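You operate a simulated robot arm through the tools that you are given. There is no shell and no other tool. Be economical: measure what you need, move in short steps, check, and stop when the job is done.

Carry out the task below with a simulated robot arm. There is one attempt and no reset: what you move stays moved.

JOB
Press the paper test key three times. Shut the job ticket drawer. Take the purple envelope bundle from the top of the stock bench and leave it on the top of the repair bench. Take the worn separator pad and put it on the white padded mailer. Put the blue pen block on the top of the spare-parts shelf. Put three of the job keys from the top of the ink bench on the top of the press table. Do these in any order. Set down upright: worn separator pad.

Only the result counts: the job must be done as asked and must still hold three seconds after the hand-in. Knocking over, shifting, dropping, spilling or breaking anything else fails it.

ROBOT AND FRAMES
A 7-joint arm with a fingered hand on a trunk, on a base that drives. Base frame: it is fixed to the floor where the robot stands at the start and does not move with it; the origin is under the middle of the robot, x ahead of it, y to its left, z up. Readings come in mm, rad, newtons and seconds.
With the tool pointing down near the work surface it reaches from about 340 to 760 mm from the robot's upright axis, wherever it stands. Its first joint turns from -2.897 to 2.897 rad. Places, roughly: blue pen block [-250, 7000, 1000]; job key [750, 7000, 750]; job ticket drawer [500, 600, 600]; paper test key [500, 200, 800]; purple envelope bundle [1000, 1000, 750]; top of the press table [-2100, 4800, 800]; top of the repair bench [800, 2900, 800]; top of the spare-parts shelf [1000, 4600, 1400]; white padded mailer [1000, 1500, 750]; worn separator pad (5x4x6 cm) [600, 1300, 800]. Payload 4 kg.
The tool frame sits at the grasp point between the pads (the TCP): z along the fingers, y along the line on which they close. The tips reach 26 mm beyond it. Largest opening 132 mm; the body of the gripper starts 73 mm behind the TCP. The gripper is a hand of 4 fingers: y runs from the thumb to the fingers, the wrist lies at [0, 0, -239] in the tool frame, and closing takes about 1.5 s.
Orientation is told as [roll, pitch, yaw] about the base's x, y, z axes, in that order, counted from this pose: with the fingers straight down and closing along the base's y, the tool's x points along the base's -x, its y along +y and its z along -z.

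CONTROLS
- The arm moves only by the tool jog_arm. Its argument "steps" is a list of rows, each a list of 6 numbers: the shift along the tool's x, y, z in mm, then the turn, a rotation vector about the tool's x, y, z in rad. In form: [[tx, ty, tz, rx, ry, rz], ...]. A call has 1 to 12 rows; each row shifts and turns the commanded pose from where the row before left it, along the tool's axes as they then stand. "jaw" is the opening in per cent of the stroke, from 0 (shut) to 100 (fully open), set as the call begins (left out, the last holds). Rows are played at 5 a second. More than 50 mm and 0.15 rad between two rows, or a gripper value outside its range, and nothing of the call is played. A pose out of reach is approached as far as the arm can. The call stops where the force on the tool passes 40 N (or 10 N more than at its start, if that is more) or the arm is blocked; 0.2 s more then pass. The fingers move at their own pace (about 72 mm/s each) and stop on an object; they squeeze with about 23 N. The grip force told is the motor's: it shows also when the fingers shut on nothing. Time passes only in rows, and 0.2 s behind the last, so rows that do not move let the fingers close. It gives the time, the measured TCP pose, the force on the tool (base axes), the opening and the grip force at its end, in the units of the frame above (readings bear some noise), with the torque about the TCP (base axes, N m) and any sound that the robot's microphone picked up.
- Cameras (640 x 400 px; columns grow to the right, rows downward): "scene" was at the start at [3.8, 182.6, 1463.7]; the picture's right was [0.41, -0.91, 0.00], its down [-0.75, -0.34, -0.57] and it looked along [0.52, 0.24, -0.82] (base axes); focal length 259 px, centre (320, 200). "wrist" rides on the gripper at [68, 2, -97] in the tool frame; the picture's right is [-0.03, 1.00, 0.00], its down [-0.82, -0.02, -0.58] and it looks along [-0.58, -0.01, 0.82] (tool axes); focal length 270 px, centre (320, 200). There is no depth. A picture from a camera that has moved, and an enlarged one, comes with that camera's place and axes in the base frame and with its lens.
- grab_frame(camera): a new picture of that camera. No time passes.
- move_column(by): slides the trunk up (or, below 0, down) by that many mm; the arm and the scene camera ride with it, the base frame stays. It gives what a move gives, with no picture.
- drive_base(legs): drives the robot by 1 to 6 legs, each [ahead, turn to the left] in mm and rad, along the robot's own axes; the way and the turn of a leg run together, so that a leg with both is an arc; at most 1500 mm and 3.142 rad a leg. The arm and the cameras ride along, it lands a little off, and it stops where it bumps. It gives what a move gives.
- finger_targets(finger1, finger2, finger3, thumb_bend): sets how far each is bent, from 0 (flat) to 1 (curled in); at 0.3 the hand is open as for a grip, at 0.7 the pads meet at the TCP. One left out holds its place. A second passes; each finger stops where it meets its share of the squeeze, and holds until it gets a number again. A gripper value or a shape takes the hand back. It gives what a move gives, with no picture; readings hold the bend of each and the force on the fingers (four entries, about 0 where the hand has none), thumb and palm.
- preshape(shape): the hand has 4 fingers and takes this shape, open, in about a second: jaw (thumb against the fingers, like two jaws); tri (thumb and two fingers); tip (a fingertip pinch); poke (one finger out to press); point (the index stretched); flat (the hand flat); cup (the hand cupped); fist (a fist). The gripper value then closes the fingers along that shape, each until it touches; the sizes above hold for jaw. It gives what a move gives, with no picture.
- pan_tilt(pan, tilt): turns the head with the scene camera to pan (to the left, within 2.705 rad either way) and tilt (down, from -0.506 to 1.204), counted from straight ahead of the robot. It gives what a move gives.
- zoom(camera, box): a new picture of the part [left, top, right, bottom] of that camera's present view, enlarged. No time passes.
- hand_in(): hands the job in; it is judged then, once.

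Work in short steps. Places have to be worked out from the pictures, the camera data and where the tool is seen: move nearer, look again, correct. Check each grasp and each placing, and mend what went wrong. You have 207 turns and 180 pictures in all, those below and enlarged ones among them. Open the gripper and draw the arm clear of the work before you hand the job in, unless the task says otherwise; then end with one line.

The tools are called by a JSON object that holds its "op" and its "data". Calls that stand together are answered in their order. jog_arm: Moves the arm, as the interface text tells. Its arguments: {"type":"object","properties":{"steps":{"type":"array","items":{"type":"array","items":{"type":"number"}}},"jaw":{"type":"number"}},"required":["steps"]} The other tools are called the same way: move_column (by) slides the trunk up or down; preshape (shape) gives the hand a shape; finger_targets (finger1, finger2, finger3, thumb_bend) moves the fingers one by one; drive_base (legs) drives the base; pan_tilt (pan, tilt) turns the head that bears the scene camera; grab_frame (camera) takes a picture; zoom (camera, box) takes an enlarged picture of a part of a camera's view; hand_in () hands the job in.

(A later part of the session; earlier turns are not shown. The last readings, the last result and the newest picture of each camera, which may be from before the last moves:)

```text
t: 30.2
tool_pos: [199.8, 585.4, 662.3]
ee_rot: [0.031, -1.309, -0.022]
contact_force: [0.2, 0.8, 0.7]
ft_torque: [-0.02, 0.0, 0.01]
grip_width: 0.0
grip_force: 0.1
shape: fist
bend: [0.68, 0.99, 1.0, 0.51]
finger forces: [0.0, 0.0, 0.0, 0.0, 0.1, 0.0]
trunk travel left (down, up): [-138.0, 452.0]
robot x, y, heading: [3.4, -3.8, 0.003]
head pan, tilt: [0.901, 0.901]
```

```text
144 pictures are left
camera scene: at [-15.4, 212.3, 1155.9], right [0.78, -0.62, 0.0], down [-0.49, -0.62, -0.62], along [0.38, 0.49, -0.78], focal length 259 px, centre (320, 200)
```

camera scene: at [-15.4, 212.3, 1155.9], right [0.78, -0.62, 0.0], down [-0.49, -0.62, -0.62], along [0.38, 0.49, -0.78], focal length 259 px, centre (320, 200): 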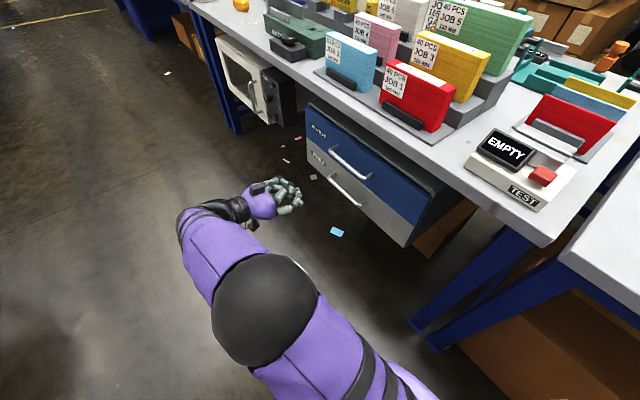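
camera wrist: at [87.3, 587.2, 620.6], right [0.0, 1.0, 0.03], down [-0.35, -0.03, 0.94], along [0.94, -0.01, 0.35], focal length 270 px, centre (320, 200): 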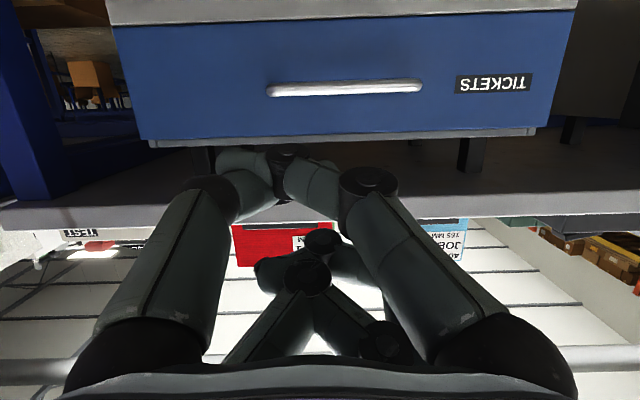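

The drawer is shut flush. I raise the trunk, bring the hand back to vertical, and open it to jaw shape.

{"op": "move_column", "data": {"by": 312}}

{"op": "jog_arm", "data": {"steps": [[0, 0, 0, 0, 0.13, 0], [0, 0, 0, 0, 0.13, 0], [0, 0, 0, 0, 0.13, 0], [0, 0, 0, 0, 0.13, 0], [0, 0, 0, 0, 0.13, 0], [0, 0, 0, 0, 0.13, 0], [0, 0, 0, 0, 0.13, 0], [0, 0, 0, 0, 0.13, 0], [0, 0, 0, 0, 0.13, 0], [0, 0, 0, 0, 0.13, 0], [0, 0, -40, 0, 0, 0], [0, 0, -40, 0, 0, 0]]}}

{"op": "preshape", "data": {"shape": "jaw"}}

{"op": "pan_tilt", "data": {"pan": 1.0, "tilt": 0.5}}

{"op": "grab_frame", "data": {"camera": "scene"}}

```text
t: 33.3
tool_pos: [199.5, 586.3, 973.7]
ee_rot: [0.03, -1.311, -0.024]
contact_force: [1.1, -0.4, -0.4]
ft_torque: [0.0, -0.01, -0.02]
grip_width: 0.0
grip_force: 0.0
shape: fist
bend: [0.69, 0.99, 1.0, 0.51]
finger forces: [0.1, 0.1, 0.0, 0.1, 0.0, 0.0]
trunk travel left (down, up): [-450.0, 140.0]
robot x, y, heading: [-0.7, -3.3, 0.001]
head pan, tilt: [0.901, 0.901]
```

```text
t: 35.9
tool_pos: [197.9, 582.8, 1054.8]
ee_rot: [0.008, -0.009, 0.006]
contact_force: [0.5, -0.5, 0.4]
ft_torque: [-0.02, 0.01, 0.0]
grip_width: 0.1
grip_force: 0.0
shape: fist
bend: [0.69, 0.99, 1.0, 0.51]
finger forces: [0.1, 0.0, 0.1, 0.1, 0.1, 0.0]
trunk travel left (down, up): [-450.0, 140.0]
robot x, y, heading: [1.1, -1.2, 0.006]
head pan, tilt: [0.901, 0.901]
```

```text
t: 36.8
tool_pos: [198.2, 585.0, 1054.6]
ee_rot: [0.007, -0.012, 0.005]
contact_force: [-0.1, 1.0, -0.4]
ft_torque: [0.0, -0.02, -0.03]
grip_width: 132.0
grip_force: 0.1
shape: jaw
bend: [0.3, 0.3, 0.3, 0.3]
finger forces: [0.0, 0.0, 0.0, 0.1, 0.0, 0.1]
trunk travel left (down, up): [-450.0, 140.0]
robot x, y, heading: [0.0, -1.2, -0.004]
head pan, tilt: [0.901, 0.901]
```

```text
t: 37.6
tool_pos: [198.6, 584.7, 1055.2]
ee_rot: [0.006, -0.011, 0.006]
contact_force: [0.0, -0.1, -0.8]
ft_torque: [-0.01, -0.01, 0.01]
grip_width: 132.3
grip_force: 0.0
shape: jaw
bend: [0.3, 0.3, 0.3, 0.3]
finger forces: [0.1, 0.1, 0.0, 0.0, 0.0, 0.1]
trunk travel left (down, up): [-450.0, 140.0]
robot x, y, heading: [0.8, -0.1, 0.001]
head pan, tilt: [1.0, 0.499]
```

```text
143 pictures are left
camera scene: at [-13.3, 229.7, 1501.7], right [0.84, -0.54, 0.0], down [-0.26, -0.4, -0.88], along [0.47, 0.74, -0.48], focal length 259 px, centre (320, 200)
```

scene: 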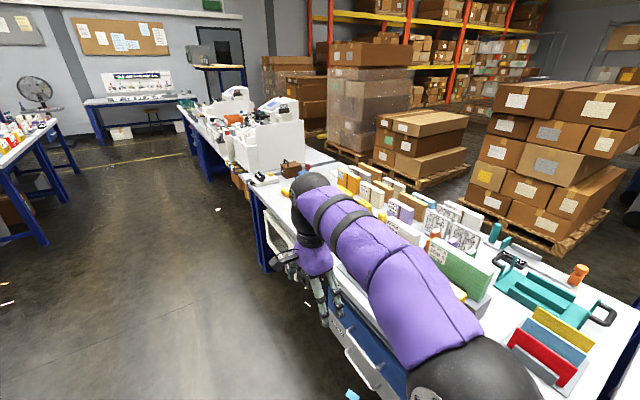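

I drive to about (0, 1250), facing the bench again, to look at the stock area.

{"op": "drive_base", "data": {"legs": [[0, 1.5708], [1250, 0], [0, -1.5708]]}}

{"op": "pan_tilt", "data": {"pan": 0.0, "tilt": 0.6}}

{"op": "grab_frame", "data": {"camera": "scene"}}

{"op": "grab_frame", "data": {"camera": "wrist"}}

```text
t: 51.3
tool_pos: [263.4, 1822.6, 1054.8]
ee_rot: [0.007, -0.01, 0.005]
contact_force: [0.0, 0.5, -0.1]
ft_torque: [0.01, 0.04, -0.01]
grip_width: 132.0
grip_force: 0.0
shape: jaw
bend: [0.3, 0.3, 0.3, 0.3]
finger forces: [0.0, 0.0, 0.0, 0.1, 0.1, 0.0]
trunk travel left (down, up): [-450.0, 140.0]
robot x, y, heading: [62.2, 1237.6, 0.001]
head pan, tilt: [1.0, 0.499]
```

```text
t: 52.6
tool_pos: [263.0, 1821.8, 1054.7]
ee_rot: [0.006, -0.01, 0.004]
contact_force: [-0.5, -0.4, 0.7]
ft_torque: [-0.01, 0.02, -0.01]
grip_width: 132.2
grip_force: 0.0
shape: jaw
bend: [0.3, 0.3, 0.3, 0.3]
finger forces: [0.0, 0.0, 0.0, 0.0, 0.0, 0.0]
trunk travel left (down, up): [-450.0, 140.0]
robot x, y, heading: [65.5, 1243.1, 0.001]
head pan, tilt: [0.0, 0.6]
```

```text
142 pictures are left
camera scene: at [91.1, 1391.5, 1492.7], right [0.0, -1.0, 0.0], down [-0.56, 0.0, -0.83], along [0.83, 0.0, -0.56], focal length 259 px, centre (320, 200)
```

scene: 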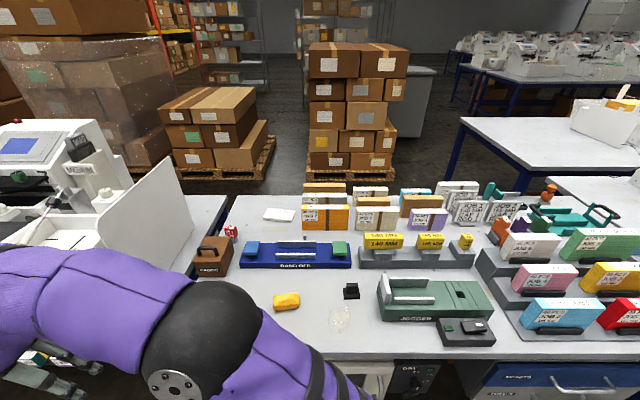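

```text
141 pictures are left
camera wrist: at [193.1, 1824.0, 1150.7], right [0.02, 1.0, 0.01], down [0.81, -0.02, 0.59], along [0.59, -0.01, -0.81], focal length 270 px, centre (320, 200)
```

wrist: 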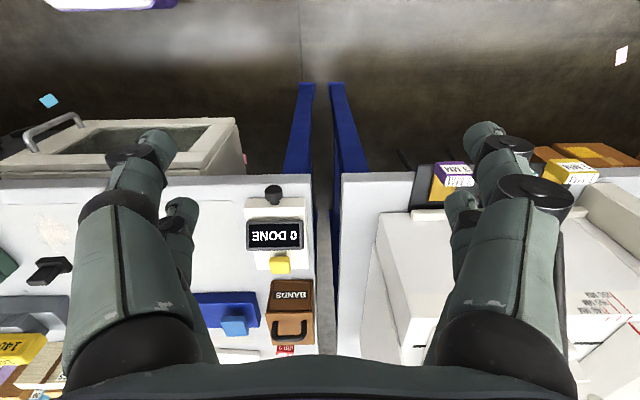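

I zoom in on the items at the back and on the small black object.

{"op": "zoom", "data": {"camera": "scene", "box": [220, 170, 520, 350]}}

{"op": "zoom", "data": {"camera": "scene", "box": [240, 170, 420, 320]}}

{"op": "zoom", "data": {"camera": "scene", "box": [400, 170, 640, 330]}}

```text
2.13 times, centred on (370, 260) of scene
camera zoom: at [91.1, 1391.5, 1492.7], right [0.0, -1.0, 0.0], down [-0.56, 0.0, -0.83], along [0.83, 0.0, -0.56], focal length 553 px, centre (213, 72)
```

zoom: 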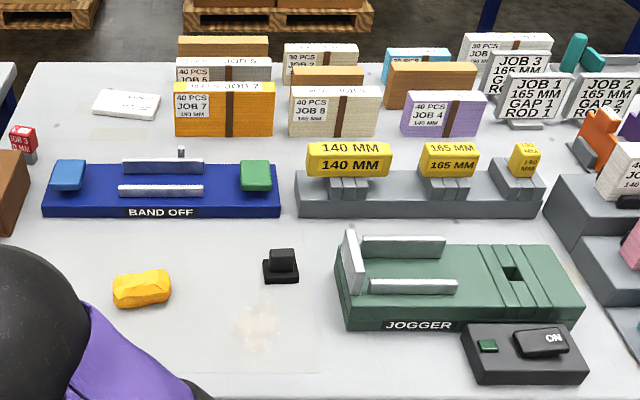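

```text
2.67 times, centred on (330, 245) of scene
camera zoom: at [91.1, 1391.5, 1492.7], right [0.0, -1.0, 0.0], down [-0.56, 0.0, -0.83], along [0.83, 0.0, -0.56], focal length 692 px, centre (293, 80)
```

zoom: 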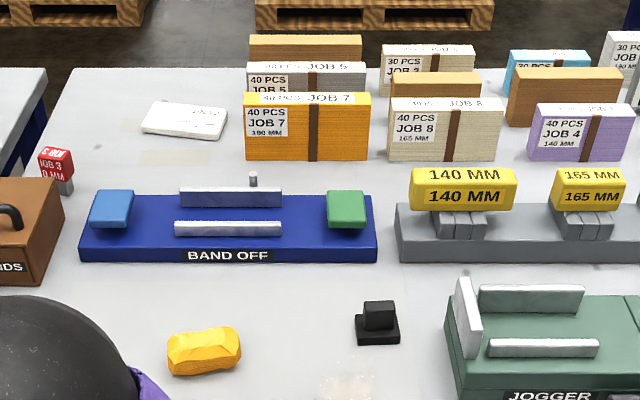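

```text
2.50 times, centred on (520, 250) of scene
camera zoom: at [91.1, 1391.5, 1492.7], right [0.0, -1.0, 0.0], down [-0.56, 0.0, -0.83], along [0.83, 0.0, -0.56], focal length 649 px, centre (-180, 75)
```

zoom: 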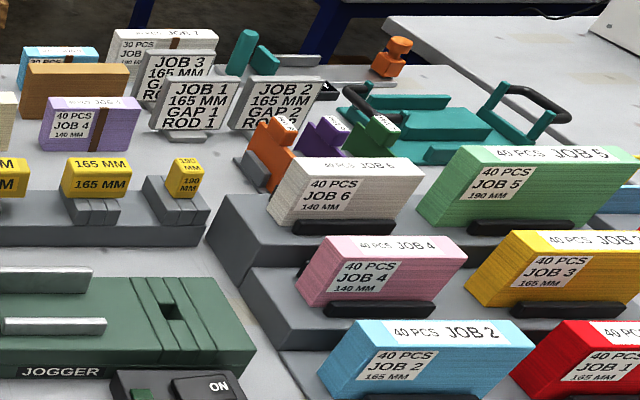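

The separator pad is the black block at about (608, 1291), the mailer is at (1018, 1569) and the purple bundle at (945, 942). I check how close the base is to the bench by looking straight down, and zoom on the bundle.

{"op": "zoom", "data": {"camera": "scene", "box": [395, 195, 475, 245]}}

{"op": "pan_tilt", "data": {"pan": 0.0, "tilt": 1.2}}

{"op": "grab_frame", "data": {"camera": "scene"}}

```text
8.00 times, centred on (435, 220) of scene
camera zoom: at [91.1, 1391.5, 1492.7], right [0.0, -1.0, 0.0], down [-0.56, 0.0, -0.83], along [0.83, 0.0, -0.56], focal length 2075 px, centre (-600, 40)
```

zoom: 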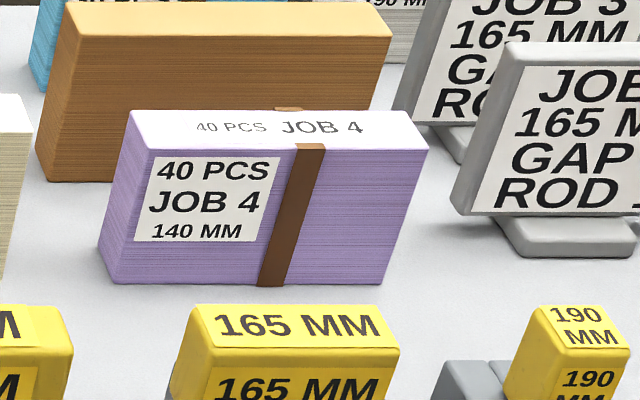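

```text
t: 53.6
tool_pos: [264.1, 1822.6, 1054.1]
ee_rot: [0.008, -0.009, 0.007]
contact_force: [-0.5, 0.5, 0.3]
ft_torque: [0.0, -0.01, 0.0]
grip_width: 132.0
grip_force: 0.0
shape: jaw
bend: [0.3, 0.3, 0.3, 0.3]
finger forces: [0.0, 0.0, 0.0, 0.1, 0.1, 0.1]
trunk travel left (down, up): [-450.0, 140.0]
robot x, y, heading: [64.8, 1238.0, 0.005]
head pan, tilt: [0.0, 1.201]
```

```text
136 pictures are left
camera scene: at [58.7, 1391.4, 1448.2], right [0.0, -1.0, 0.0], down [-0.93, 0.0, -0.36], along [0.36, 0.0, -0.93], focal length 259 px, centre (320, 200)
```

scene: 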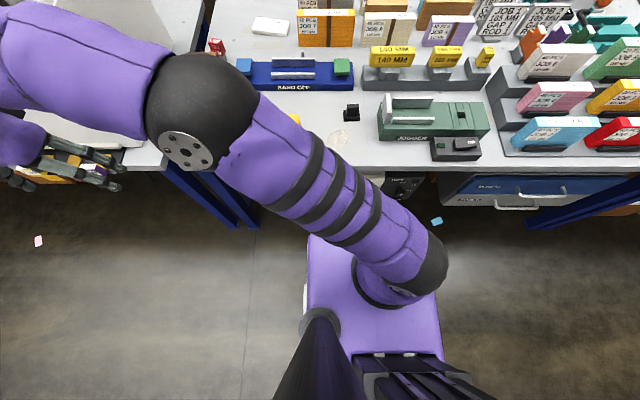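

The bundle is about 140×37×88 mm at x 919–956, y 877–1020. The pad is within reach from here, so I do it first and move the hand over it.

{"op": "jog_arm", "data": {"steps": [[-26, -42, 0, 0, 0, 0], [-26, -42, 0, 0, 0, 0], [-26, -42, 0, 0, 0, 0], [-26, -42, 0, 0, 0, 0], [-26, -42, 0, 0, 0, 0], [-26, -42, 0, 0, 0, 0], [-26, -42, 0, 0, 0, 0], [-26, -42, 0, 0, 0, 0], [-26, -42, 0, 0, 0, 0], [-26, -42, 0, 0, 0, 0], [-26, -42, 0, 0, 0, 0], [-26, -42, 0, 0, 0, 0]]}}

{"op": "jog_arm", "data": {"steps": [[-20, -26, 20, 0, 0, 0], [0, 0, 40, 0, 0, 0], [0, 0, 40, 0, 0, 0], [0, 0, 0, 0, 0, 0]]}}

{"op": "grab_frame", "data": {"camera": "wrist"}}

{"op": "grab_frame", "data": {"camera": "scene"}}

```text
t: 56.2
tool_pos: [577.2, 1321.4, 1054.7]
ee_rot: [0.007, -0.009, 0.006]
contact_force: [-0.7, -1.2, 0.4]
ft_torque: [0.01, -0.03, 0.01]
grip_width: 132.0
grip_force: 0.1
shape: jaw
bend: [0.3, 0.3, 0.3, 0.3]
finger forces: [0.0, 0.0, 0.1, 0.1, 0.1, 0.0]
trunk travel left (down, up): [-450.0, 140.0]
robot x, y, heading: [65.0, 1237.4, 0.001]
head pan, tilt: [0.0, 1.201]
```

```text
t: 57.2
tool_pos: [599.1, 1293.7, 951.4]
ee_rot: [0.006, -0.01, 0.004]
contact_force: [-0.6, 0.3, 0.6]
ft_torque: [0.0, 0.02, 0.02]
grip_width: 132.1
grip_force: 0.1
shape: jaw
bend: [0.3, 0.3, 0.3, 0.3]
finger forces: [0.1, 0.1, 0.0, 0.1, 0.0, 0.0]
trunk travel left (down, up): [-450.0, 140.0]
robot x, y, heading: [60.8, 1240.8, 0.0]
head pan, tilt: [0.0, 1.201]
```

```text
135 pictures are left
camera wrist: at [528.5, 1295.8, 1047.5], right [0.02, 1.0, 0.01], down [0.81, -0.02, 0.59], along [0.59, -0.01, -0.81], focal length 270 px, centre (320, 200)
```

wrist: 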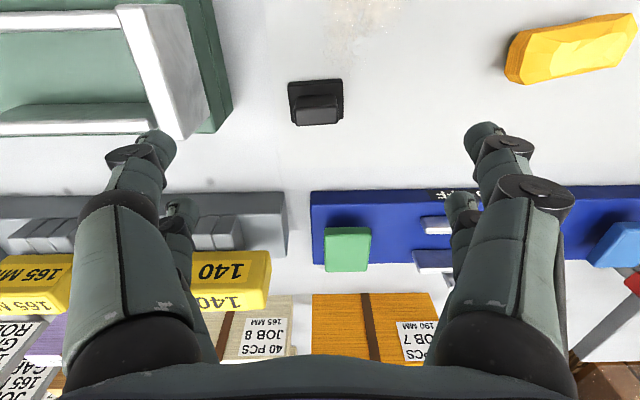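

```text
134 pictures are left
camera scene: at [59.0, 1391.3, 1448.1], right [0.0, -1.0, 0.0], down [-0.93, 0.0, -0.36], along [0.36, 0.0, -0.93], focal length 259 px, centre (320, 200)
```

scene: 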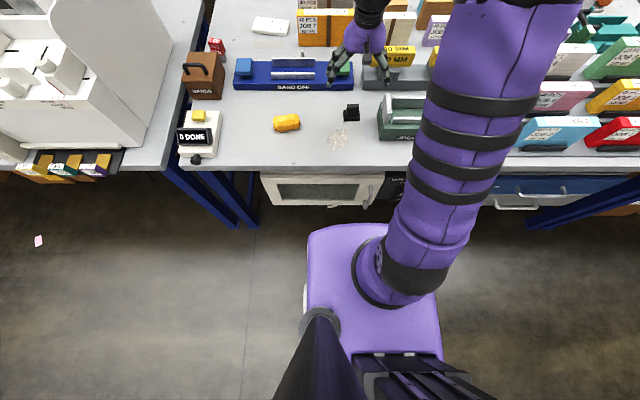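

I zoom on the pad to see its shape and center.

{"op": "zoom", "data": {"camera": "wrist", "box": [270, 60, 366, 140]}}

{"op": "zoom", "data": {"camera": "scene", "box": [310, 80, 390, 140]}}

```text
5.00 times, centred on (318, 100) of wrist
camera zoom: at [528.5, 1295.8, 1047.5], right [0.02, 1.0, 0.01], down [0.81, -0.02, 0.59], along [0.59, -0.01, -0.81], focal length 1351 px, centre (330, 700)
```

zoom: 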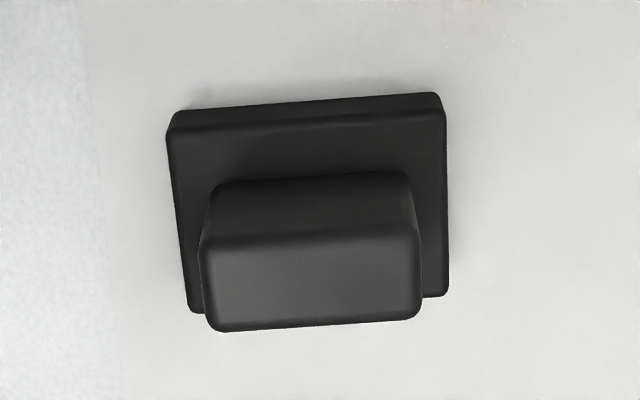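

```text
6.67 times, centred on (350, 110) of scene
camera zoom: at [59.0, 1391.3, 1448.1], right [0.0, -1.0, 0.0], down [-0.93, 0.0, -0.36], along [0.36, 0.0, -0.93], focal length 1730 px, centre (120, 800)
```

zoom: 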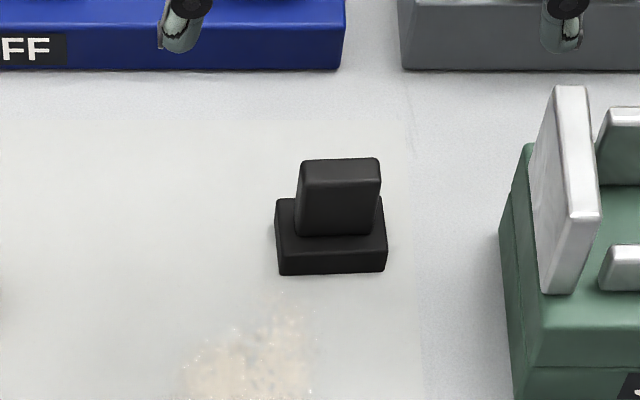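

The block's upper part is about 38×20 mm, top at z≈822, centered at (606, 1292). Finger pairs sit at about tool x +18 and −27, so I align the near pair with the block and hover.

{"op": "jog_arm", "data": {"steps": [[-24, -2, 0, 0, 0, -0.055], [0, 0, 40, 0, 0, 0], [0, 0, 38, 0, 0, 0], [0, 0, 0, 0, 0, 0]], "jaw": 70}}

{"op": "grab_frame", "data": {"camera": "wrist"}}

{"op": "zoom", "data": {"camera": "scene", "box": [290, 60, 410, 150]}}

```text
t: 58.2
tool_pos: [621.4, 1294.3, 877.7]
ee_rot: [0.008, -0.01, 0.06]
contact_force: [-0.1, 0.1, 0.4]
ft_torque: [-0.04, 0.03, 0.03]
grip_width: 92.8
grip_force: 0.0
shape: jaw
bend: [0.67, 0.67, 0.67, 0.58]
finger forces: [0.0, 0.1, 0.0, 0.1, 0.1, 0.1]
trunk travel left (down, up): [-450.0, 140.0]
robot x, y, heading: [65.6, 1239.1, -0.003]
head pan, tilt: [0.0, 1.201]
```

```text
131 pictures are left
camera wrist: at [552.5, 1291.6, 972.8], right [-0.03, 1.0, 0.01], down [0.81, 0.02, 0.59], along [0.58, 0.03, -0.81], focal length 270 px, centre (320, 200)
```

wrist: 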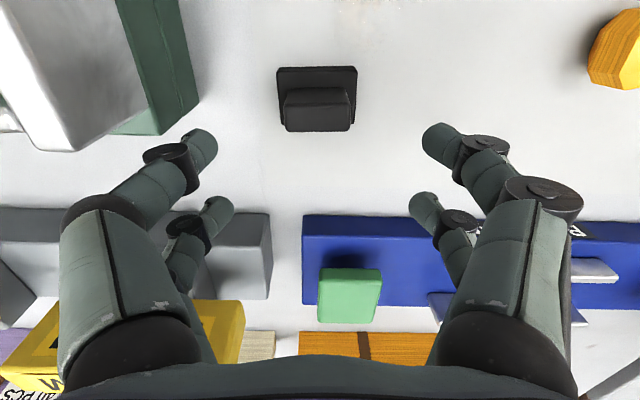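

```text
4.44 times, centred on (350, 105) of scene
camera zoom: at [59.0, 1391.2, 1448.1], right [0.0, -1.0, 0.0], down [-0.93, 0.0, -0.36], along [0.36, 0.0, -0.93], focal length 1153 px, centre (187, 622)
```

zoom: 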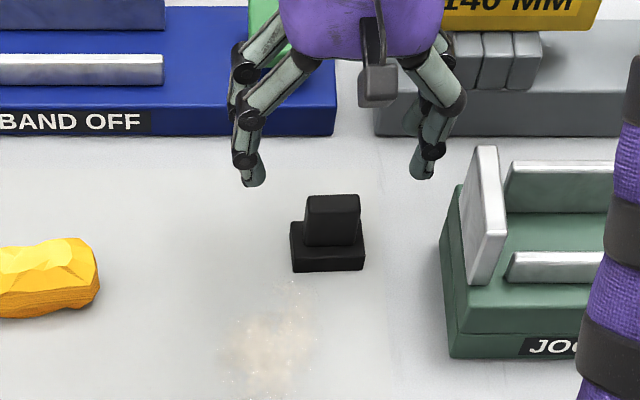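

The tips are well centered on the block in y and slightly short in x. I shift 4 mm forward, descend 52 mm and look.

{"op": "jog_arm", "data": {"steps": [[-4, 0, 20, 0, 0, 0], [0, 0, 20, 0, 0, 0], [0, 0, 12, 0, 0, 0], [0, 0, 0, 0, 0, 0]]}}

{"op": "grab_frame", "data": {"camera": "wrist"}}

{"op": "zoom", "data": {"camera": "scene", "box": [290, 60, 410, 150]}}

```text
t: 59.2
tool_pos: [629.3, 1296.8, 822.1]
ee_rot: [0.008, -0.01, 0.061]
contact_force: [0.8, -0.5, 0.6]
ft_torque: [-0.02, 0.01, -0.01]
grip_width: 92.7
grip_force: 0.0
shape: jaw
bend: [0.67, 0.67, 0.67, 0.58]
finger forces: [0.0, 0.0, 0.0, 0.1, 0.0, 0.0]
trunk travel left (down, up): [-450.0, 140.0]
robot x, y, heading: [65.9, 1239.4, 0.004]
head pan, tilt: [0.0, 1.201]
```

```text
129 pictures are left
camera wrist: at [558.0, 1293.2, 917.2], right [-0.04, 1.0, 0.01], down [0.81, 0.02, 0.59], along [0.58, 0.03, -0.81], focal length 270 px, centre (320, 200)
```

wrist: 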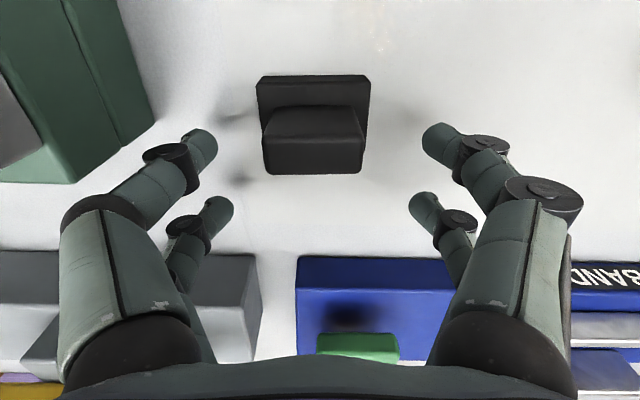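

```text
4.44 times, centred on (350, 105) of scene
camera zoom: at [58.9, 1391.2, 1448.1], right [0.0, -1.0, 0.0], down [-0.93, 0.0, -0.36], along [0.36, 0.0, -0.93], focal length 1153 px, centre (187, 622)
```

zoom: 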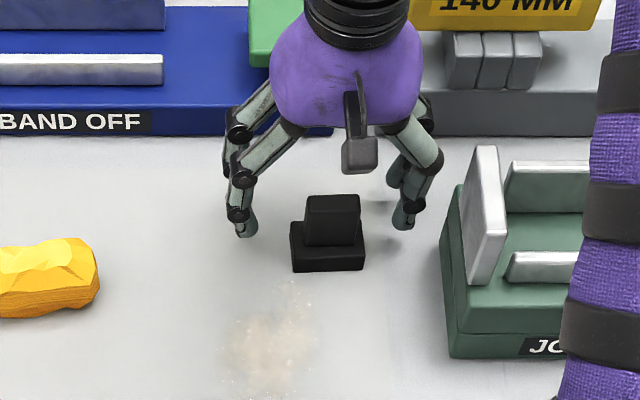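

Depth and x look right; I nudge 4 mm toward −y and close on the block.

{"op": "jog_arm", "data": {"steps": [[0, -4, 1, 0, 0, 0]]}}

{"op": "jog_arm", "data": {"steps": [[0, 0, 0, 0, 0, 0], [0, 0, 0, 0, 0, 0], [0, 0, 0, 0, 0, 0], [0, 0, 0, 0, 0, 0], [0, 0, 0, 0, 0, 0], [0, 0, 0, 0, 0, 0], [0, 0, 0, 0, 0, 0], [0, 0, 0, 0, 0, 0]], "jaw": 0}}

{"op": "grab_frame", "data": {"camera": "wrist"}}

{"op": "zoom", "data": {"camera": "scene", "box": [290, 60, 410, 150]}}

```text
t: 59.6
tool_pos: [628.4, 1293.5, 822.2]
ee_rot: [0.007, -0.01, 0.06]
contact_force: [0.7, 0.2, -0.5]
ft_torque: [0.0, -0.04, 0.05]
grip_width: 92.7
grip_force: 0.1
shape: jaw
bend: [0.67, 0.67, 0.67, 0.58]
finger forces: [0.0, 0.0, 0.0, 0.1, 0.1, 0.0]
trunk travel left (down, up): [-450.0, 140.0]
robot x, y, heading: [67.7, 1240.3, -0.004]
head pan, tilt: [0.0, 1.201]
```

```text
t: 61.4
tool_pos: [629.3, 1292.4, 822.1]
ee_rot: [0.007, -0.011, 0.061]
contact_force: [1.6, 0.3, 1.6]
ft_torque: [0.06, 0.03, 0.01]
grip_width: 16.5
grip_force: 23.2
shape: jaw
bend: [0.73, 0.61, 0.61, 0.7]
finger forces: [20.2, 0.0, 0.0, 0.0, 20.9, 0.1]
trunk travel left (down, up): [-450.0, 140.0]
robot x, y, heading: [66.1, 1238.6, -0.003]
head pan, tilt: [0.0, 1.201]
```

```text
127 pictures are left
camera wrist: at [558.1, 1289.8, 917.9], right [-0.04, 1.0, 0.01], down [0.81, 0.02, 0.59], along [0.59, 0.03, -0.81], focal length 270 px, centre (320, 200)
```

wrist: 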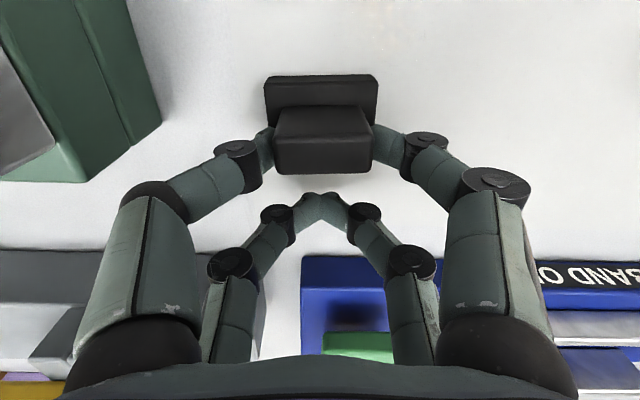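

```text
4.44 times, centred on (350, 105) of scene
camera zoom: at [58.6, 1391.2, 1448.1], right [0.0, -1.0, 0.0], down [-0.93, 0.0, -0.36], along [0.36, 0.0, -0.93], focal length 1153 px, centre (187, 622)
```

zoom: 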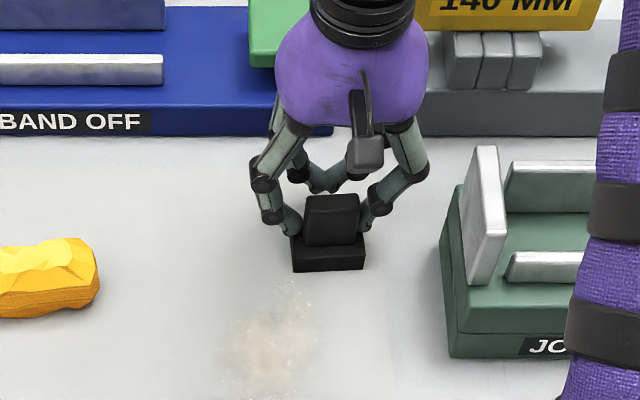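

Grip holds with 20 N (finger 1 and thumb). Since the mailer lies far back, I regrasp with the hand pitched forward 0.3 rad so that I gain reach while the pad stays upright.

{"op": "jog_arm", "data": {"steps": [[0, 0, 0, 0, 0, 0], [0, 0, 0, 0, 0, 0], [0, 0, 0, 0, 0, 0], [3, 0, -2, 0, -0.1, 0], [3, 0, -1, 0, -0.1, 0], [3, 0, -1, 0, -0.1, 0], [0, 0, 0, 0, 0, 0]], "jaw": 60}}

{"op": "grab_frame", "data": {"camera": "wrist"}}

{"op": "zoom", "data": {"camera": "scene", "box": [290, 60, 410, 150]}}

```text
t: 63.0
tool_pos: [619.1, 1289.5, 826.3]
ee_rot: [0.006, -0.31, 0.057]
contact_force: [-1.4, 0.0, -0.1]
ft_torque: [-0.01, -0.02, 0.01]
grip_width: 78.8
grip_force: 0.1
shape: jaw
bend: [0.71, 0.71, 0.71, 0.7]
finger forces: [0.1, 0.0, 0.0, 0.0, 0.1, 0.1]
trunk travel left (down, up): [-450.0, 140.0]
robot x, y, heading: [64.2, 1238.6, 0.004]
head pan, tilt: [0.0, 1.201]
```

```text
125 pictures are left
camera wrist: at [522.6, 1285.9, 897.4], right [-0.04, 1.0, 0.01], down [0.6, 0.01, 0.8], along [0.8, 0.04, -0.6], focal length 270 px, centre (320, 200)
```

wrist: 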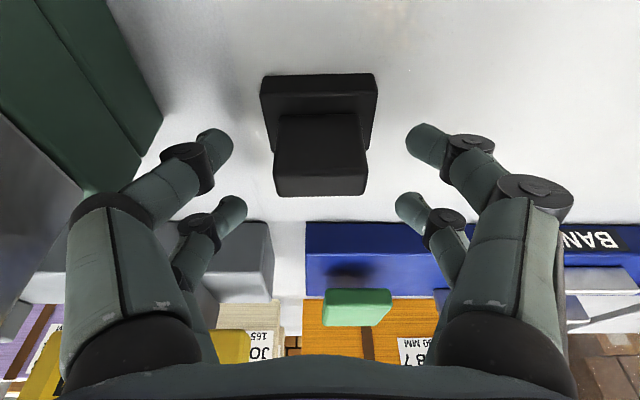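

```text
4.44 times, centred on (350, 105) of scene
camera zoom: at [58.6, 1391.3, 1448.1], right [0.0, -1.0, 0.0], down [-0.93, 0.0, -0.36], along [0.36, 0.0, -0.93], focal length 1153 px, centre (187, 622)
```

zoom: 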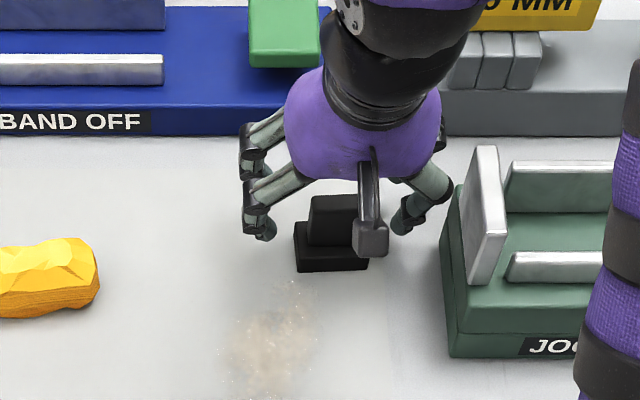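

The fingertips still straddle the block, so I close again, lift and check.

{"op": "jog_arm", "data": {"steps": [[0, 0, 0, 0, 0, 0], [0, 0, 0, 0, 0, 0], [0, 0, 0, 0, 0, 0], [0, 0, 0, 0, 0, 0], [0, 0, 0, 0, 0, 0], [0, 0, 0, 0, 0, 0], [6, 0, -19, 0, 0, 0], [9, 0, -28, 0, 0, 0], [9, 0, -28, 0, 0, 0], [9, 0, -28, 0, 0, 0], [0, 0, 0, 0, 0, 0]], "jaw": 0}}

{"op": "grab_frame", "data": {"camera": "wrist"}}

{"op": "grab_frame", "data": {"camera": "scene"}}

```text
t: 65.4
tool_pos: [554.8, 1284.0, 914.9]
ee_rot: [0.007, -0.311, 0.057]
contact_force: [-0.8, -0.2, -0.9]
ft_torque: [0.03, 0.0, -0.01]
grip_width: 16.9
grip_force: 22.8
shape: jaw
bend: [0.73, 0.61, 0.61, 0.7]
finger forces: [19.5, 0.0, 0.0, 0.0, 20.4, 0.1]
trunk travel left (down, up): [-450.0, 140.0]
robot x, y, heading: [64.0, 1234.9, -0.003]
head pan, tilt: [0.0, 1.201]
```

```text
123 pictures are left
camera wrist: at [459.7, 1279.9, 986.2], right [-0.04, 1.0, 0.01], down [0.6, 0.01, 0.8], along [0.8, 0.04, -0.6], focal length 270 px, centre (320, 200)
```

wrist: 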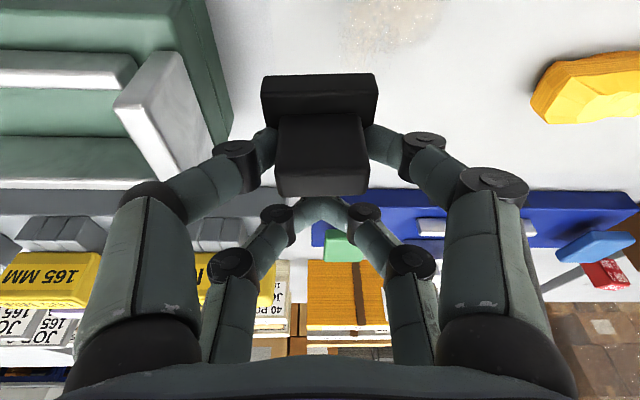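

```text
122 pictures are left
camera scene: at [58.3, 1391.3, 1448.1], right [0.0, -1.0, 0.0], down [-0.93, 0.0, -0.36], along [0.36, 0.0, -0.93], focal length 259 px, centre (320, 200)
```

scene: 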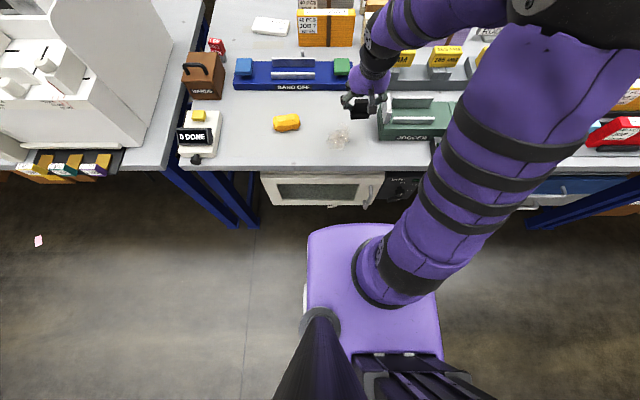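

The pad is lifted securely. I raise the hand, then drive sideways to y≈1480 and forward under the bench edge.

{"op": "jog_arm", "data": {"steps": [[5, 0, -45, 0, 0, 0], [5, 0, -45, 0, 0, 0], [5, 0, -45, 0, 0, 0], [5, 0, -45, 0, 0, 0]]}}

{"op": "drive_base", "data": {"legs": [[0, 1.5708], [240, 0], [0, -1.5708]]}}

{"op": "grab_frame", "data": {"camera": "scene"}}

```text
t: 66.4
tool_pos: [482.9, 1279.4, 1081.0]
ee_rot: [0.007, -0.309, 0.061]
contact_force: [-0.1, -0.3, -0.3]
ft_torque: [0.02, 0.01, 0.01]
grip_width: 16.8
grip_force: 22.9
shape: jaw
bend: [0.73, 0.61, 0.61, 0.7]
finger forces: [19.3, 0.0, 0.1, 0.0, 20.4, 0.0]
trunk travel left (down, up): [-450.0, 140.0]
robot x, y, heading: [65.1, 1240.9, 0.001]
head pan, tilt: [0.0, 1.201]
```

```text
t: 75.7
tool_pos: [482.5, 1518.0, 1081.3]
ee_rot: [0.007, -0.31, 0.074]
contact_force: [0.7, 1.3, 0.0]
ft_torque: [0.0, 0.0, 0.01]
grip_width: 17.1
grip_force: 22.9
shape: jaw
bend: [0.73, 0.61, 0.61, 0.7]
finger forces: [19.3, 0.0, 0.1, 0.1, 20.6, 0.0]
trunk travel left (down, up): [-450.0, 140.0]
robot x, y, heading: [68.0, 1471.6, 0.012]
head pan, tilt: [0.0, 1.201]
```

```text
121 pictures are left
camera scene: at [57.1, 1624.8, 1448.1], right [0.01, -1.0, 0.0], down [-0.93, -0.01, -0.36], along [0.36, 0.0, -0.93], focal length 259 px, centre (320, 200)
```

scene: 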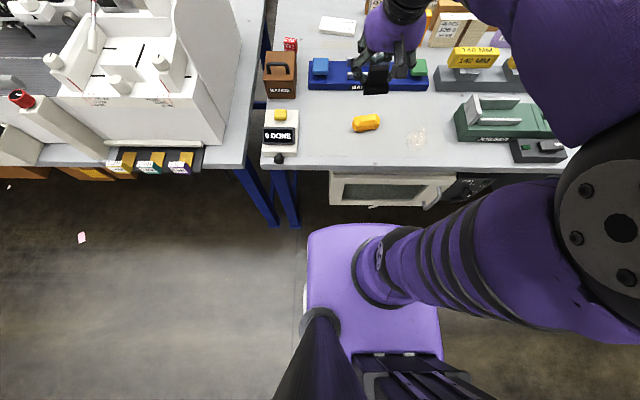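

I drive ahead 145 mm toward the bench edge; the call reports any bump.

{"op": "drive_base", "data": {"legs": [[145, -0.01]]}}

{"op": "pan_tilt", "data": {"pan": 0.0, "tilt": 0.8}}

{"op": "grab_frame", "data": {"camera": "scene"}}

```text
t: 77.1
tool_pos: [634.5, 1513.6, 1081.2]
ee_rot: [0.008, -0.311, 0.058]
contact_force: [0.5, 0.0, -0.3]
ft_torque: [-0.01, -0.01, 0.0]
grip_width: 16.8
grip_force: 22.7
shape: jaw
bend: [0.73, 0.61, 0.61, 0.7]
finger forces: [19.3, 0.0, 0.0, 0.0, 20.6, 0.0]
trunk travel left (down, up): [-450.0, 140.0]
robot x, y, heading: [219.3, 1474.8, -0.001]
head pan, tilt: [0.0, 1.201]
```

```text
t: 78.0
tool_pos: [636.2, 1512.5, 1081.4]
ee_rot: [0.006, -0.311, 0.061]
contact_force: [-0.2, -0.7, -0.2]
ft_torque: [-0.03, -0.05, 0.04]
grip_width: 16.7
grip_force: 22.9
shape: jaw
bend: [0.73, 0.61, 0.61, 0.7]
finger forces: [19.3, 0.0, 0.0, 0.0, 20.5, 0.0]
trunk travel left (down, up): [-450.0, 140.0]
robot x, y, heading: [216.0, 1472.9, -0.003]
head pan, tilt: [0.0, 0.799]
```

```text
120 pictures are left
camera scene: at [235.2, 1625.9, 1475.8], right [0.0, -1.0, 0.0], down [-0.72, 0.0, -0.7], along [0.7, 0.0, -0.72], focal length 259 px, centre (320, 200)
```

scene: 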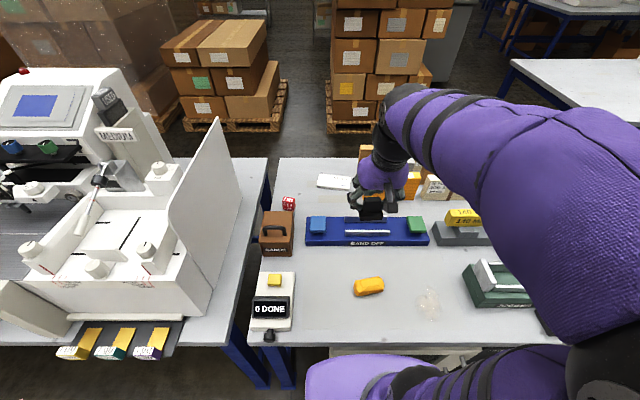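

No bump, and the robot now stands at (217, 1473). The mailer is centered at about (1008, 1564), so I move the pad above it.

{"op": "jog_arm", "data": {"steps": [[-34.7, 2.8, 28.7, 0, 0, 0], [-34.7, 2.8, 28.7, 0, 0, 0], [-34.7, 2.8, 28.7, 0, 0, 0], [-34.7, 2.8, 28.7, 0, 0, 0], [-34.7, 2.8, 28.7, 0, 0, 0], [-34.7, 2.8, 28.7, 0, 0, 0], [-34.7, 2.8, 28.7, 0, 0, 0], [-34.7, 2.8, 28.7, 0, 0, 0], [-34.7, 2.8, 28.7, 0, 0, 0], [0, 0, 0, 0, 0, 0]]}}

{"op": "grab_frame", "data": {"camera": "wrist"}}

{"op": "zoom", "data": {"camera": "scene", "box": [270, 130, 430, 230]}}

```text
t: 80.2
tool_pos: [1008.5, 1565.8, 927.7]
ee_rot: [0.007, -0.308, 0.059]
contact_force: [-0.8, 0.2, -0.7]
ft_torque: [0.03, 0.02, 0.01]
grip_width: 17.1
grip_force: 22.6
shape: jaw
bend: [0.73, 0.61, 0.61, 0.7]
finger forces: [19.3, 0.1, 0.0, 0.0, 21.0, 0.1]
trunk travel left (down, up): [-450.0, 140.0]
robot x, y, heading: [215.7, 1474.7, -0.002]
head pan, tilt: [0.0, 0.799]
```

```text
119 pictures are left
camera wrist: at [913.1, 1561.4, 1000.3], right [-0.04, 1.0, 0.01], down [0.6, 0.01, 0.8], along [0.8, 0.04, -0.6], focal length 270 px, centre (320, 200)
```

wrist: 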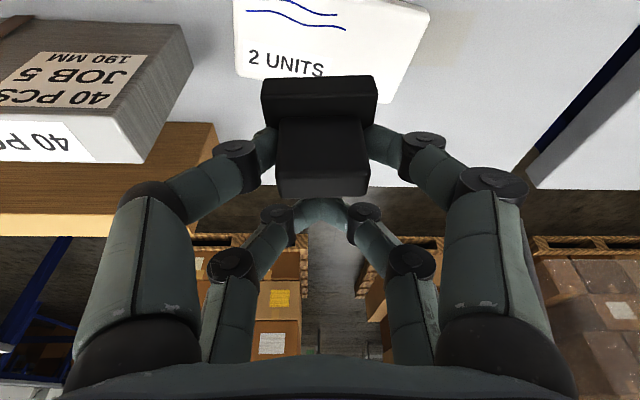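

```text
4.00 times, centred on (350, 180) of scene
camera zoom: at [235.9, 1626.1, 1475.8], right [0.0, -1.0, 0.0], down [-0.72, 0.0, -0.7], along [0.7, 0.0, -0.72], focal length 1038 px, centre (200, 280)
```

zoom: 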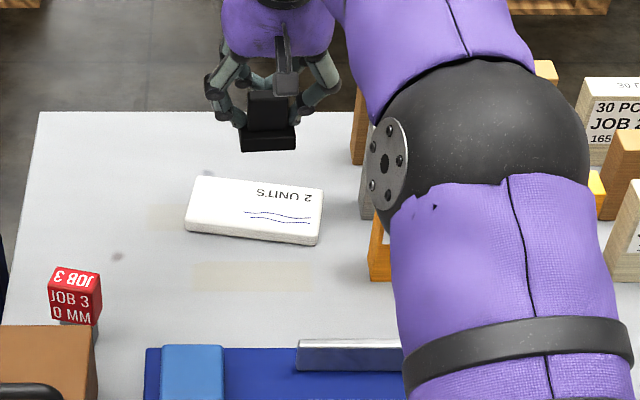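

The mailer center is at (991, 1573), top z≈798; the pad hangs almost over it. I lower 72 mm and inspect.

{"op": "jog_arm", "data": {"steps": [[9, 4, 22, 0, 0, 0], [9, 0, 23, 0, 0, 0], [8, 0, 23, 0, 0, 0], [0, 0, 0, 0, 0, 0]]}}

{"op": "zoom", "data": {"camera": "scene", "box": [290, 140, 390, 210]}}

{"op": "grab_frame", "data": {"camera": "wrist"}}

```text
t: 81.2
tool_pos: [1001.4, 1569.5, 856.0]
ee_rot: [0.007, -0.309, 0.059]
contact_force: [-0.2, 0.2, -0.1]
ft_torque: [-0.01, -0.02, 0.01]
grip_width: 17.1
grip_force: 23.4
shape: jaw
bend: [0.73, 0.61, 0.61, 0.7]
finger forces: [19.4, 0.0, 0.0, 0.0, 21.1, 0.0]
trunk travel left (down, up): [-450.0, 140.0]
robot x, y, heading: [218.5, 1472.6, -0.002]
head pan, tilt: [0.0, 0.799]
```

```text
5.71 times, centred on (340, 175) of scene
camera zoom: at [235.6, 1625.9, 1475.8], right [0.0, -1.0, 0.0], down [-0.72, 0.0, -0.7], along [0.7, 0.0, -0.72], focal length 1482 px, centre (206, 343)
```

zoom: 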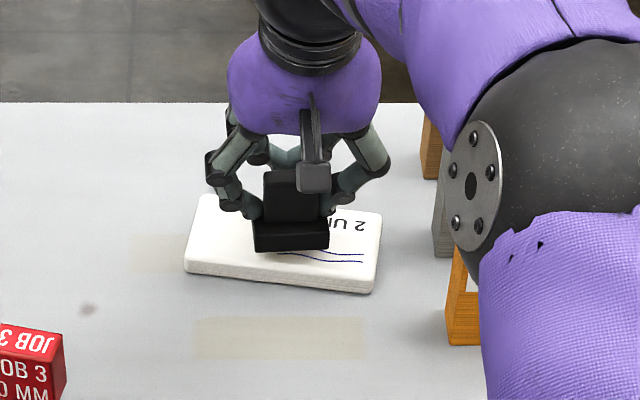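

```text
116 pictures are left
camera wrist: at [906.0, 1565.6, 927.8], right [-0.04, 1.0, 0.01], down [0.6, 0.01, 0.8], along [0.8, 0.04, -0.6], focal length 270 px, centre (320, 200)
```

wrist: 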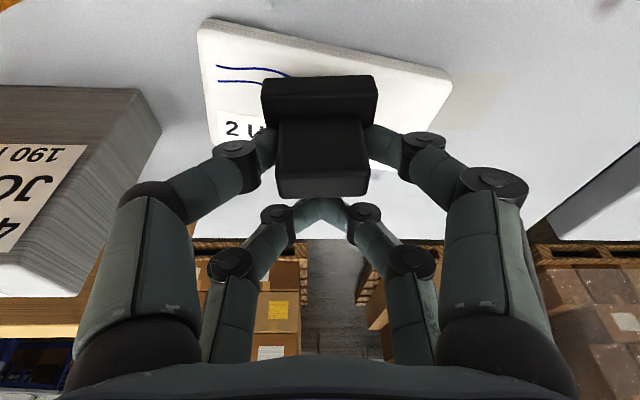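

The pad is centered over the mailer. I lower gently in 3 mm rows and watch the force.

{"op": "jog_arm", "data": {"steps": [[0.9, 0, 2.8, 0, 0, 0], [0.9, 0, 2.8, 0, 0, 0], [0, 0, 0, 0, 0, 0]]}}

{"op": "zoom", "data": {"camera": "scene", "box": [310, 155, 360, 190]}}

```text
t: 82.0
tool_pos: [1003.8, 1569.0, 850.6]
ee_rot: [0.007, -0.312, 0.058]
contact_force: [-1.3, -0.5, -0.8]
ft_torque: [0.04, -0.01, 0.0]
grip_width: 16.8
grip_force: 23.2
shape: jaw
bend: [0.73, 0.61, 0.61, 0.7]
finger forces: [19.3, 0.1, 0.0, 0.1, 21.0, 0.0]
trunk travel left (down, up): [-450.0, 140.0]
robot x, y, heading: [214.9, 1476.3, 0.0]
head pan, tilt: [0.0, 0.799]
```

```text
11.43 times, centred on (335, 172) of scene
camera zoom: at [235.5, 1625.9, 1475.8], right [0.0, -1.0, 0.0], down [-0.72, 0.0, -0.7], along [0.7, 0.0, -0.72], focal length 2965 px, centre (149, 514)
```

zoom: 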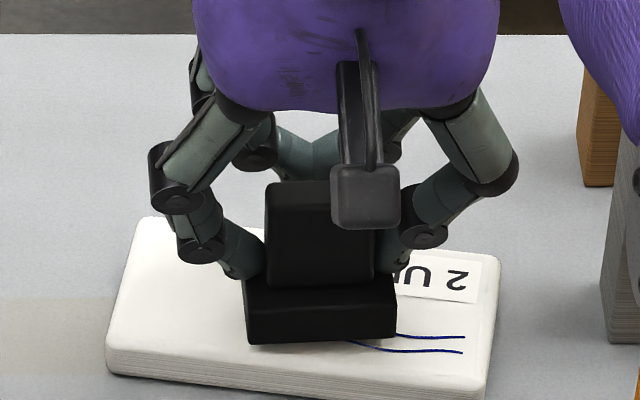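

There is no contact yet, so I continue down in 2 mm rows.

{"op": "jog_arm", "data": {"steps": [[0.6, 0, 1.9, 0, 0, 0], [0.6, 0, 1.9, 0, 0, 0], [0, 0, 0, 0, 0, 0]]}}

{"op": "jog_arm", "data": {"steps": [[0.6, 0, 1.9, 0, 0, 0], [0.6, 0, 1.9, 0, 0, 0], [0, 0, 0, 0, 0, 0]]}}

{"op": "zoom", "data": {"camera": "scene", "box": [310, 155, 360, 190]}}

```text
t: 82.8
tool_pos: [1003.5, 1567.7, 846.3]
ee_rot: [0.008, -0.31, 0.059]
contact_force: [0.5, -0.3, 0.1]
ft_torque: [-0.06, -0.02, -0.01]
grip_width: 17.0
grip_force: 23.2
shape: jaw
bend: [0.73, 0.61, 0.61, 0.7]
finger forces: [19.3, 0.0, 0.1, 0.0, 20.9, 0.0]
trunk travel left (down, up): [-450.0, 140.0]
robot x, y, heading: [220.2, 1472.3, -0.001]
head pan, tilt: [0.0, 0.799]
```

```text
t: 83.6
tool_pos: [1004.8, 1567.2, 843.7]
ee_rot: [0.007, -0.31, 0.061]
contact_force: [-0.6, -0.3, 3.0]
ft_torque: [0.07, 0.01, 0.03]
grip_width: 17.0
grip_force: 22.9
shape: jaw
bend: [0.73, 0.61, 0.61, 0.7]
finger forces: [19.8, 0.0, 0.1, 0.0, 21.1, 0.0]
trunk travel left (down, up): [-450.0, 140.0]
robot x, y, heading: [216.6, 1472.0, -0.004]
head pan, tilt: [0.0, 0.799]
```

```text
11.43 times, centred on (335, 172) of scene
camera zoom: at [235.2, 1625.9, 1475.9], right [0.0, -1.0, 0.0], down [-0.72, 0.0, -0.7], along [0.7, 0.0, -0.72], focal length 2965 px, centre (149, 514)
```

zoom: 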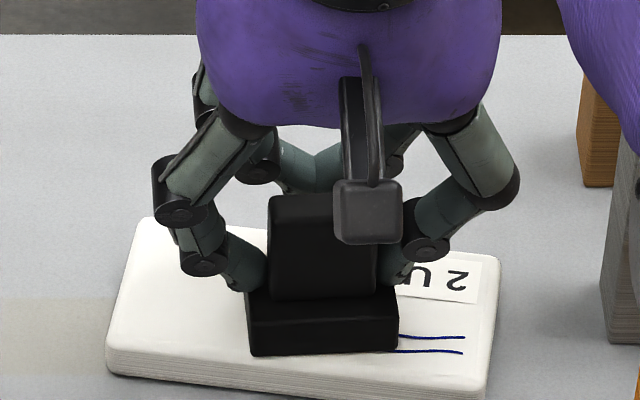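

Contact is felt (3 N). I open the hand and draw it up.

{"op": "jog_arm", "data": {"steps": [[0, 0, 0, 0, 0, 0], [0, 0, 0, 0, 0, 0], [0, 0, 0, 0, 0, 0], [0, 0, 0, 0, 0, 0], [-6, 0, -19, 0, 0, 0], [-9, 0, -28, 0, 0, 0], [-9, 0, -28, 0, 0, 0], [-9, 0, -28, 0, 0, 0], [0, 0, 0, 0, 0, 0]], "jaw": 65}}

{"op": "zoom", "data": {"camera": "scene", "box": [290, 140, 390, 210]}}

```text
t: 85.6
tool_pos: [1003.0, 1568.5, 954.2]
ee_rot: [0.006, -0.31, 0.059]
contact_force: [0.3, -1.2, 0.0]
ft_torque: [0.01, 0.02, -0.01]
grip_width: 85.7
grip_force: 0.1
shape: jaw
bend: [0.7, 0.7, 0.7, 0.64]
finger forces: [0.0, 0.1, 0.0, 0.1, 0.1, 0.0]
trunk travel left (down, up): [-450.0, 140.0]
robot x, y, heading: [214.3, 1475.9, -0.002]
head pan, tilt: [0.0, 0.799]
```

```text
5.71 times, centred on (340, 175) of scene
camera zoom: at [235.3, 1625.9, 1475.8], right [0.0, -1.0, 0.0], down [-0.72, 0.0, -0.7], along [0.7, 0.0, -0.72], focal length 1482 px, centre (206, 343)
```

zoom: 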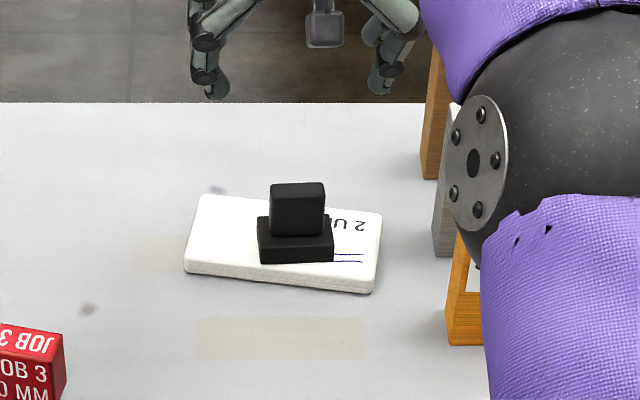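

The pad stands upright on the mailer. I raise and retract the hand, restoring it to vertical.

{"op": "jog_arm", "data": {"steps": [[33.9, -5, -27.8, 0, 0, 0], [33.9, -5, -27.8, 0, 0, 0], [33.9, -5, -27.8, 0, 0, 0], [33.9, -5, -27.8, 0, 0, 0], [33.9, -5, -27.8, 0, 0, 0], [33.9, -5, -27.8, 0, 0, 0], [33.9, -5, -27.8, 0, 0, 0], [33.9, -5, -27.8, 0, 0, 0], [33.9, -5, -27.8, 0, 0, 0], [0, 0, 0, 0, 0.1, 0], [0, 0, 0, 0, 0.1, 0], [0, 0, 0, 0, 0.1, 0]]}}

{"op": "drive_base", "data": {"legs": [[-150, 0], [0, -1.5708], [528, 0], [0, 1.5708]]}}

{"op": "pan_tilt", "data": {"pan": 0.0, "tilt": 1.0}}

{"op": "grab_frame", "data": {"camera": "scene"}}

```text
t: 88.2
tool_pos: [640.6, 1499.3, 1096.9]
ee_rot: [0.007, -0.01, 0.061]
contact_force: [-0.2, -0.4, -0.1]
ft_torque: [0.01, 0.0, -0.01]
grip_width: 85.6
grip_force: 0.0
shape: jaw
bend: [0.7, 0.7, 0.7, 0.64]
finger forces: [0.0, 0.0, 0.0, 0.0, 0.1, 0.0]
trunk travel left (down, up): [-450.0, 140.0]
robot x, y, heading: [218.3, 1470.9, -0.001]
head pan, tilt: [0.0, 0.799]
```

```text
t: 99.9
tool_pos: [490.4, 961.8, 1097.0]
ee_rot: [0.007, -0.01, 0.047]
contact_force: [0.6, -0.2, 0.0]
ft_torque: [0.03, 0.0, -0.01]
grip_width: 85.3
grip_force: 0.1
shape: jaw
bend: [0.7, 0.7, 0.7, 0.64]
finger forces: [0.0, 0.0, 0.1, 0.0, 0.0, 0.0]
trunk travel left (down, up): [-450.0, 140.0]
robot x, y, heading: [63.0, 942.4, -0.014]
head pan, tilt: [0.0, 0.799]
```

```text
t: 100.6
tool_pos: [491.7, 961.9, 1097.4]
ee_rot: [0.008, -0.012, 0.046]
contact_force: [-0.3, 0.2, 0.1]
ft_torque: [0.01, -0.03, -0.04]
grip_width: 85.4
grip_force: 0.0
shape: jaw
bend: [0.7, 0.7, 0.7, 0.64]
finger forces: [0.0, 0.1, 0.1, 0.0, 0.0, 0.0]
trunk travel left (down, up): [-450.0, 140.0]
robot x, y, heading: [65.1, 938.7, -0.017]
head pan, tilt: [0.0, 1.0]
```

```text
112 pictures are left
camera scene: at [75.7, 1094.4, 1460.8], right [-0.01, -1.0, 0.0], down [-0.84, 0.01, -0.54], along [0.54, -0.01, -0.84], focal length 259 px, centre (320, 200)
```

scene: 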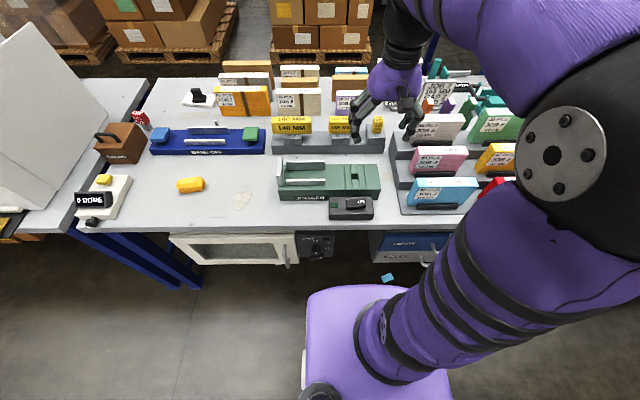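

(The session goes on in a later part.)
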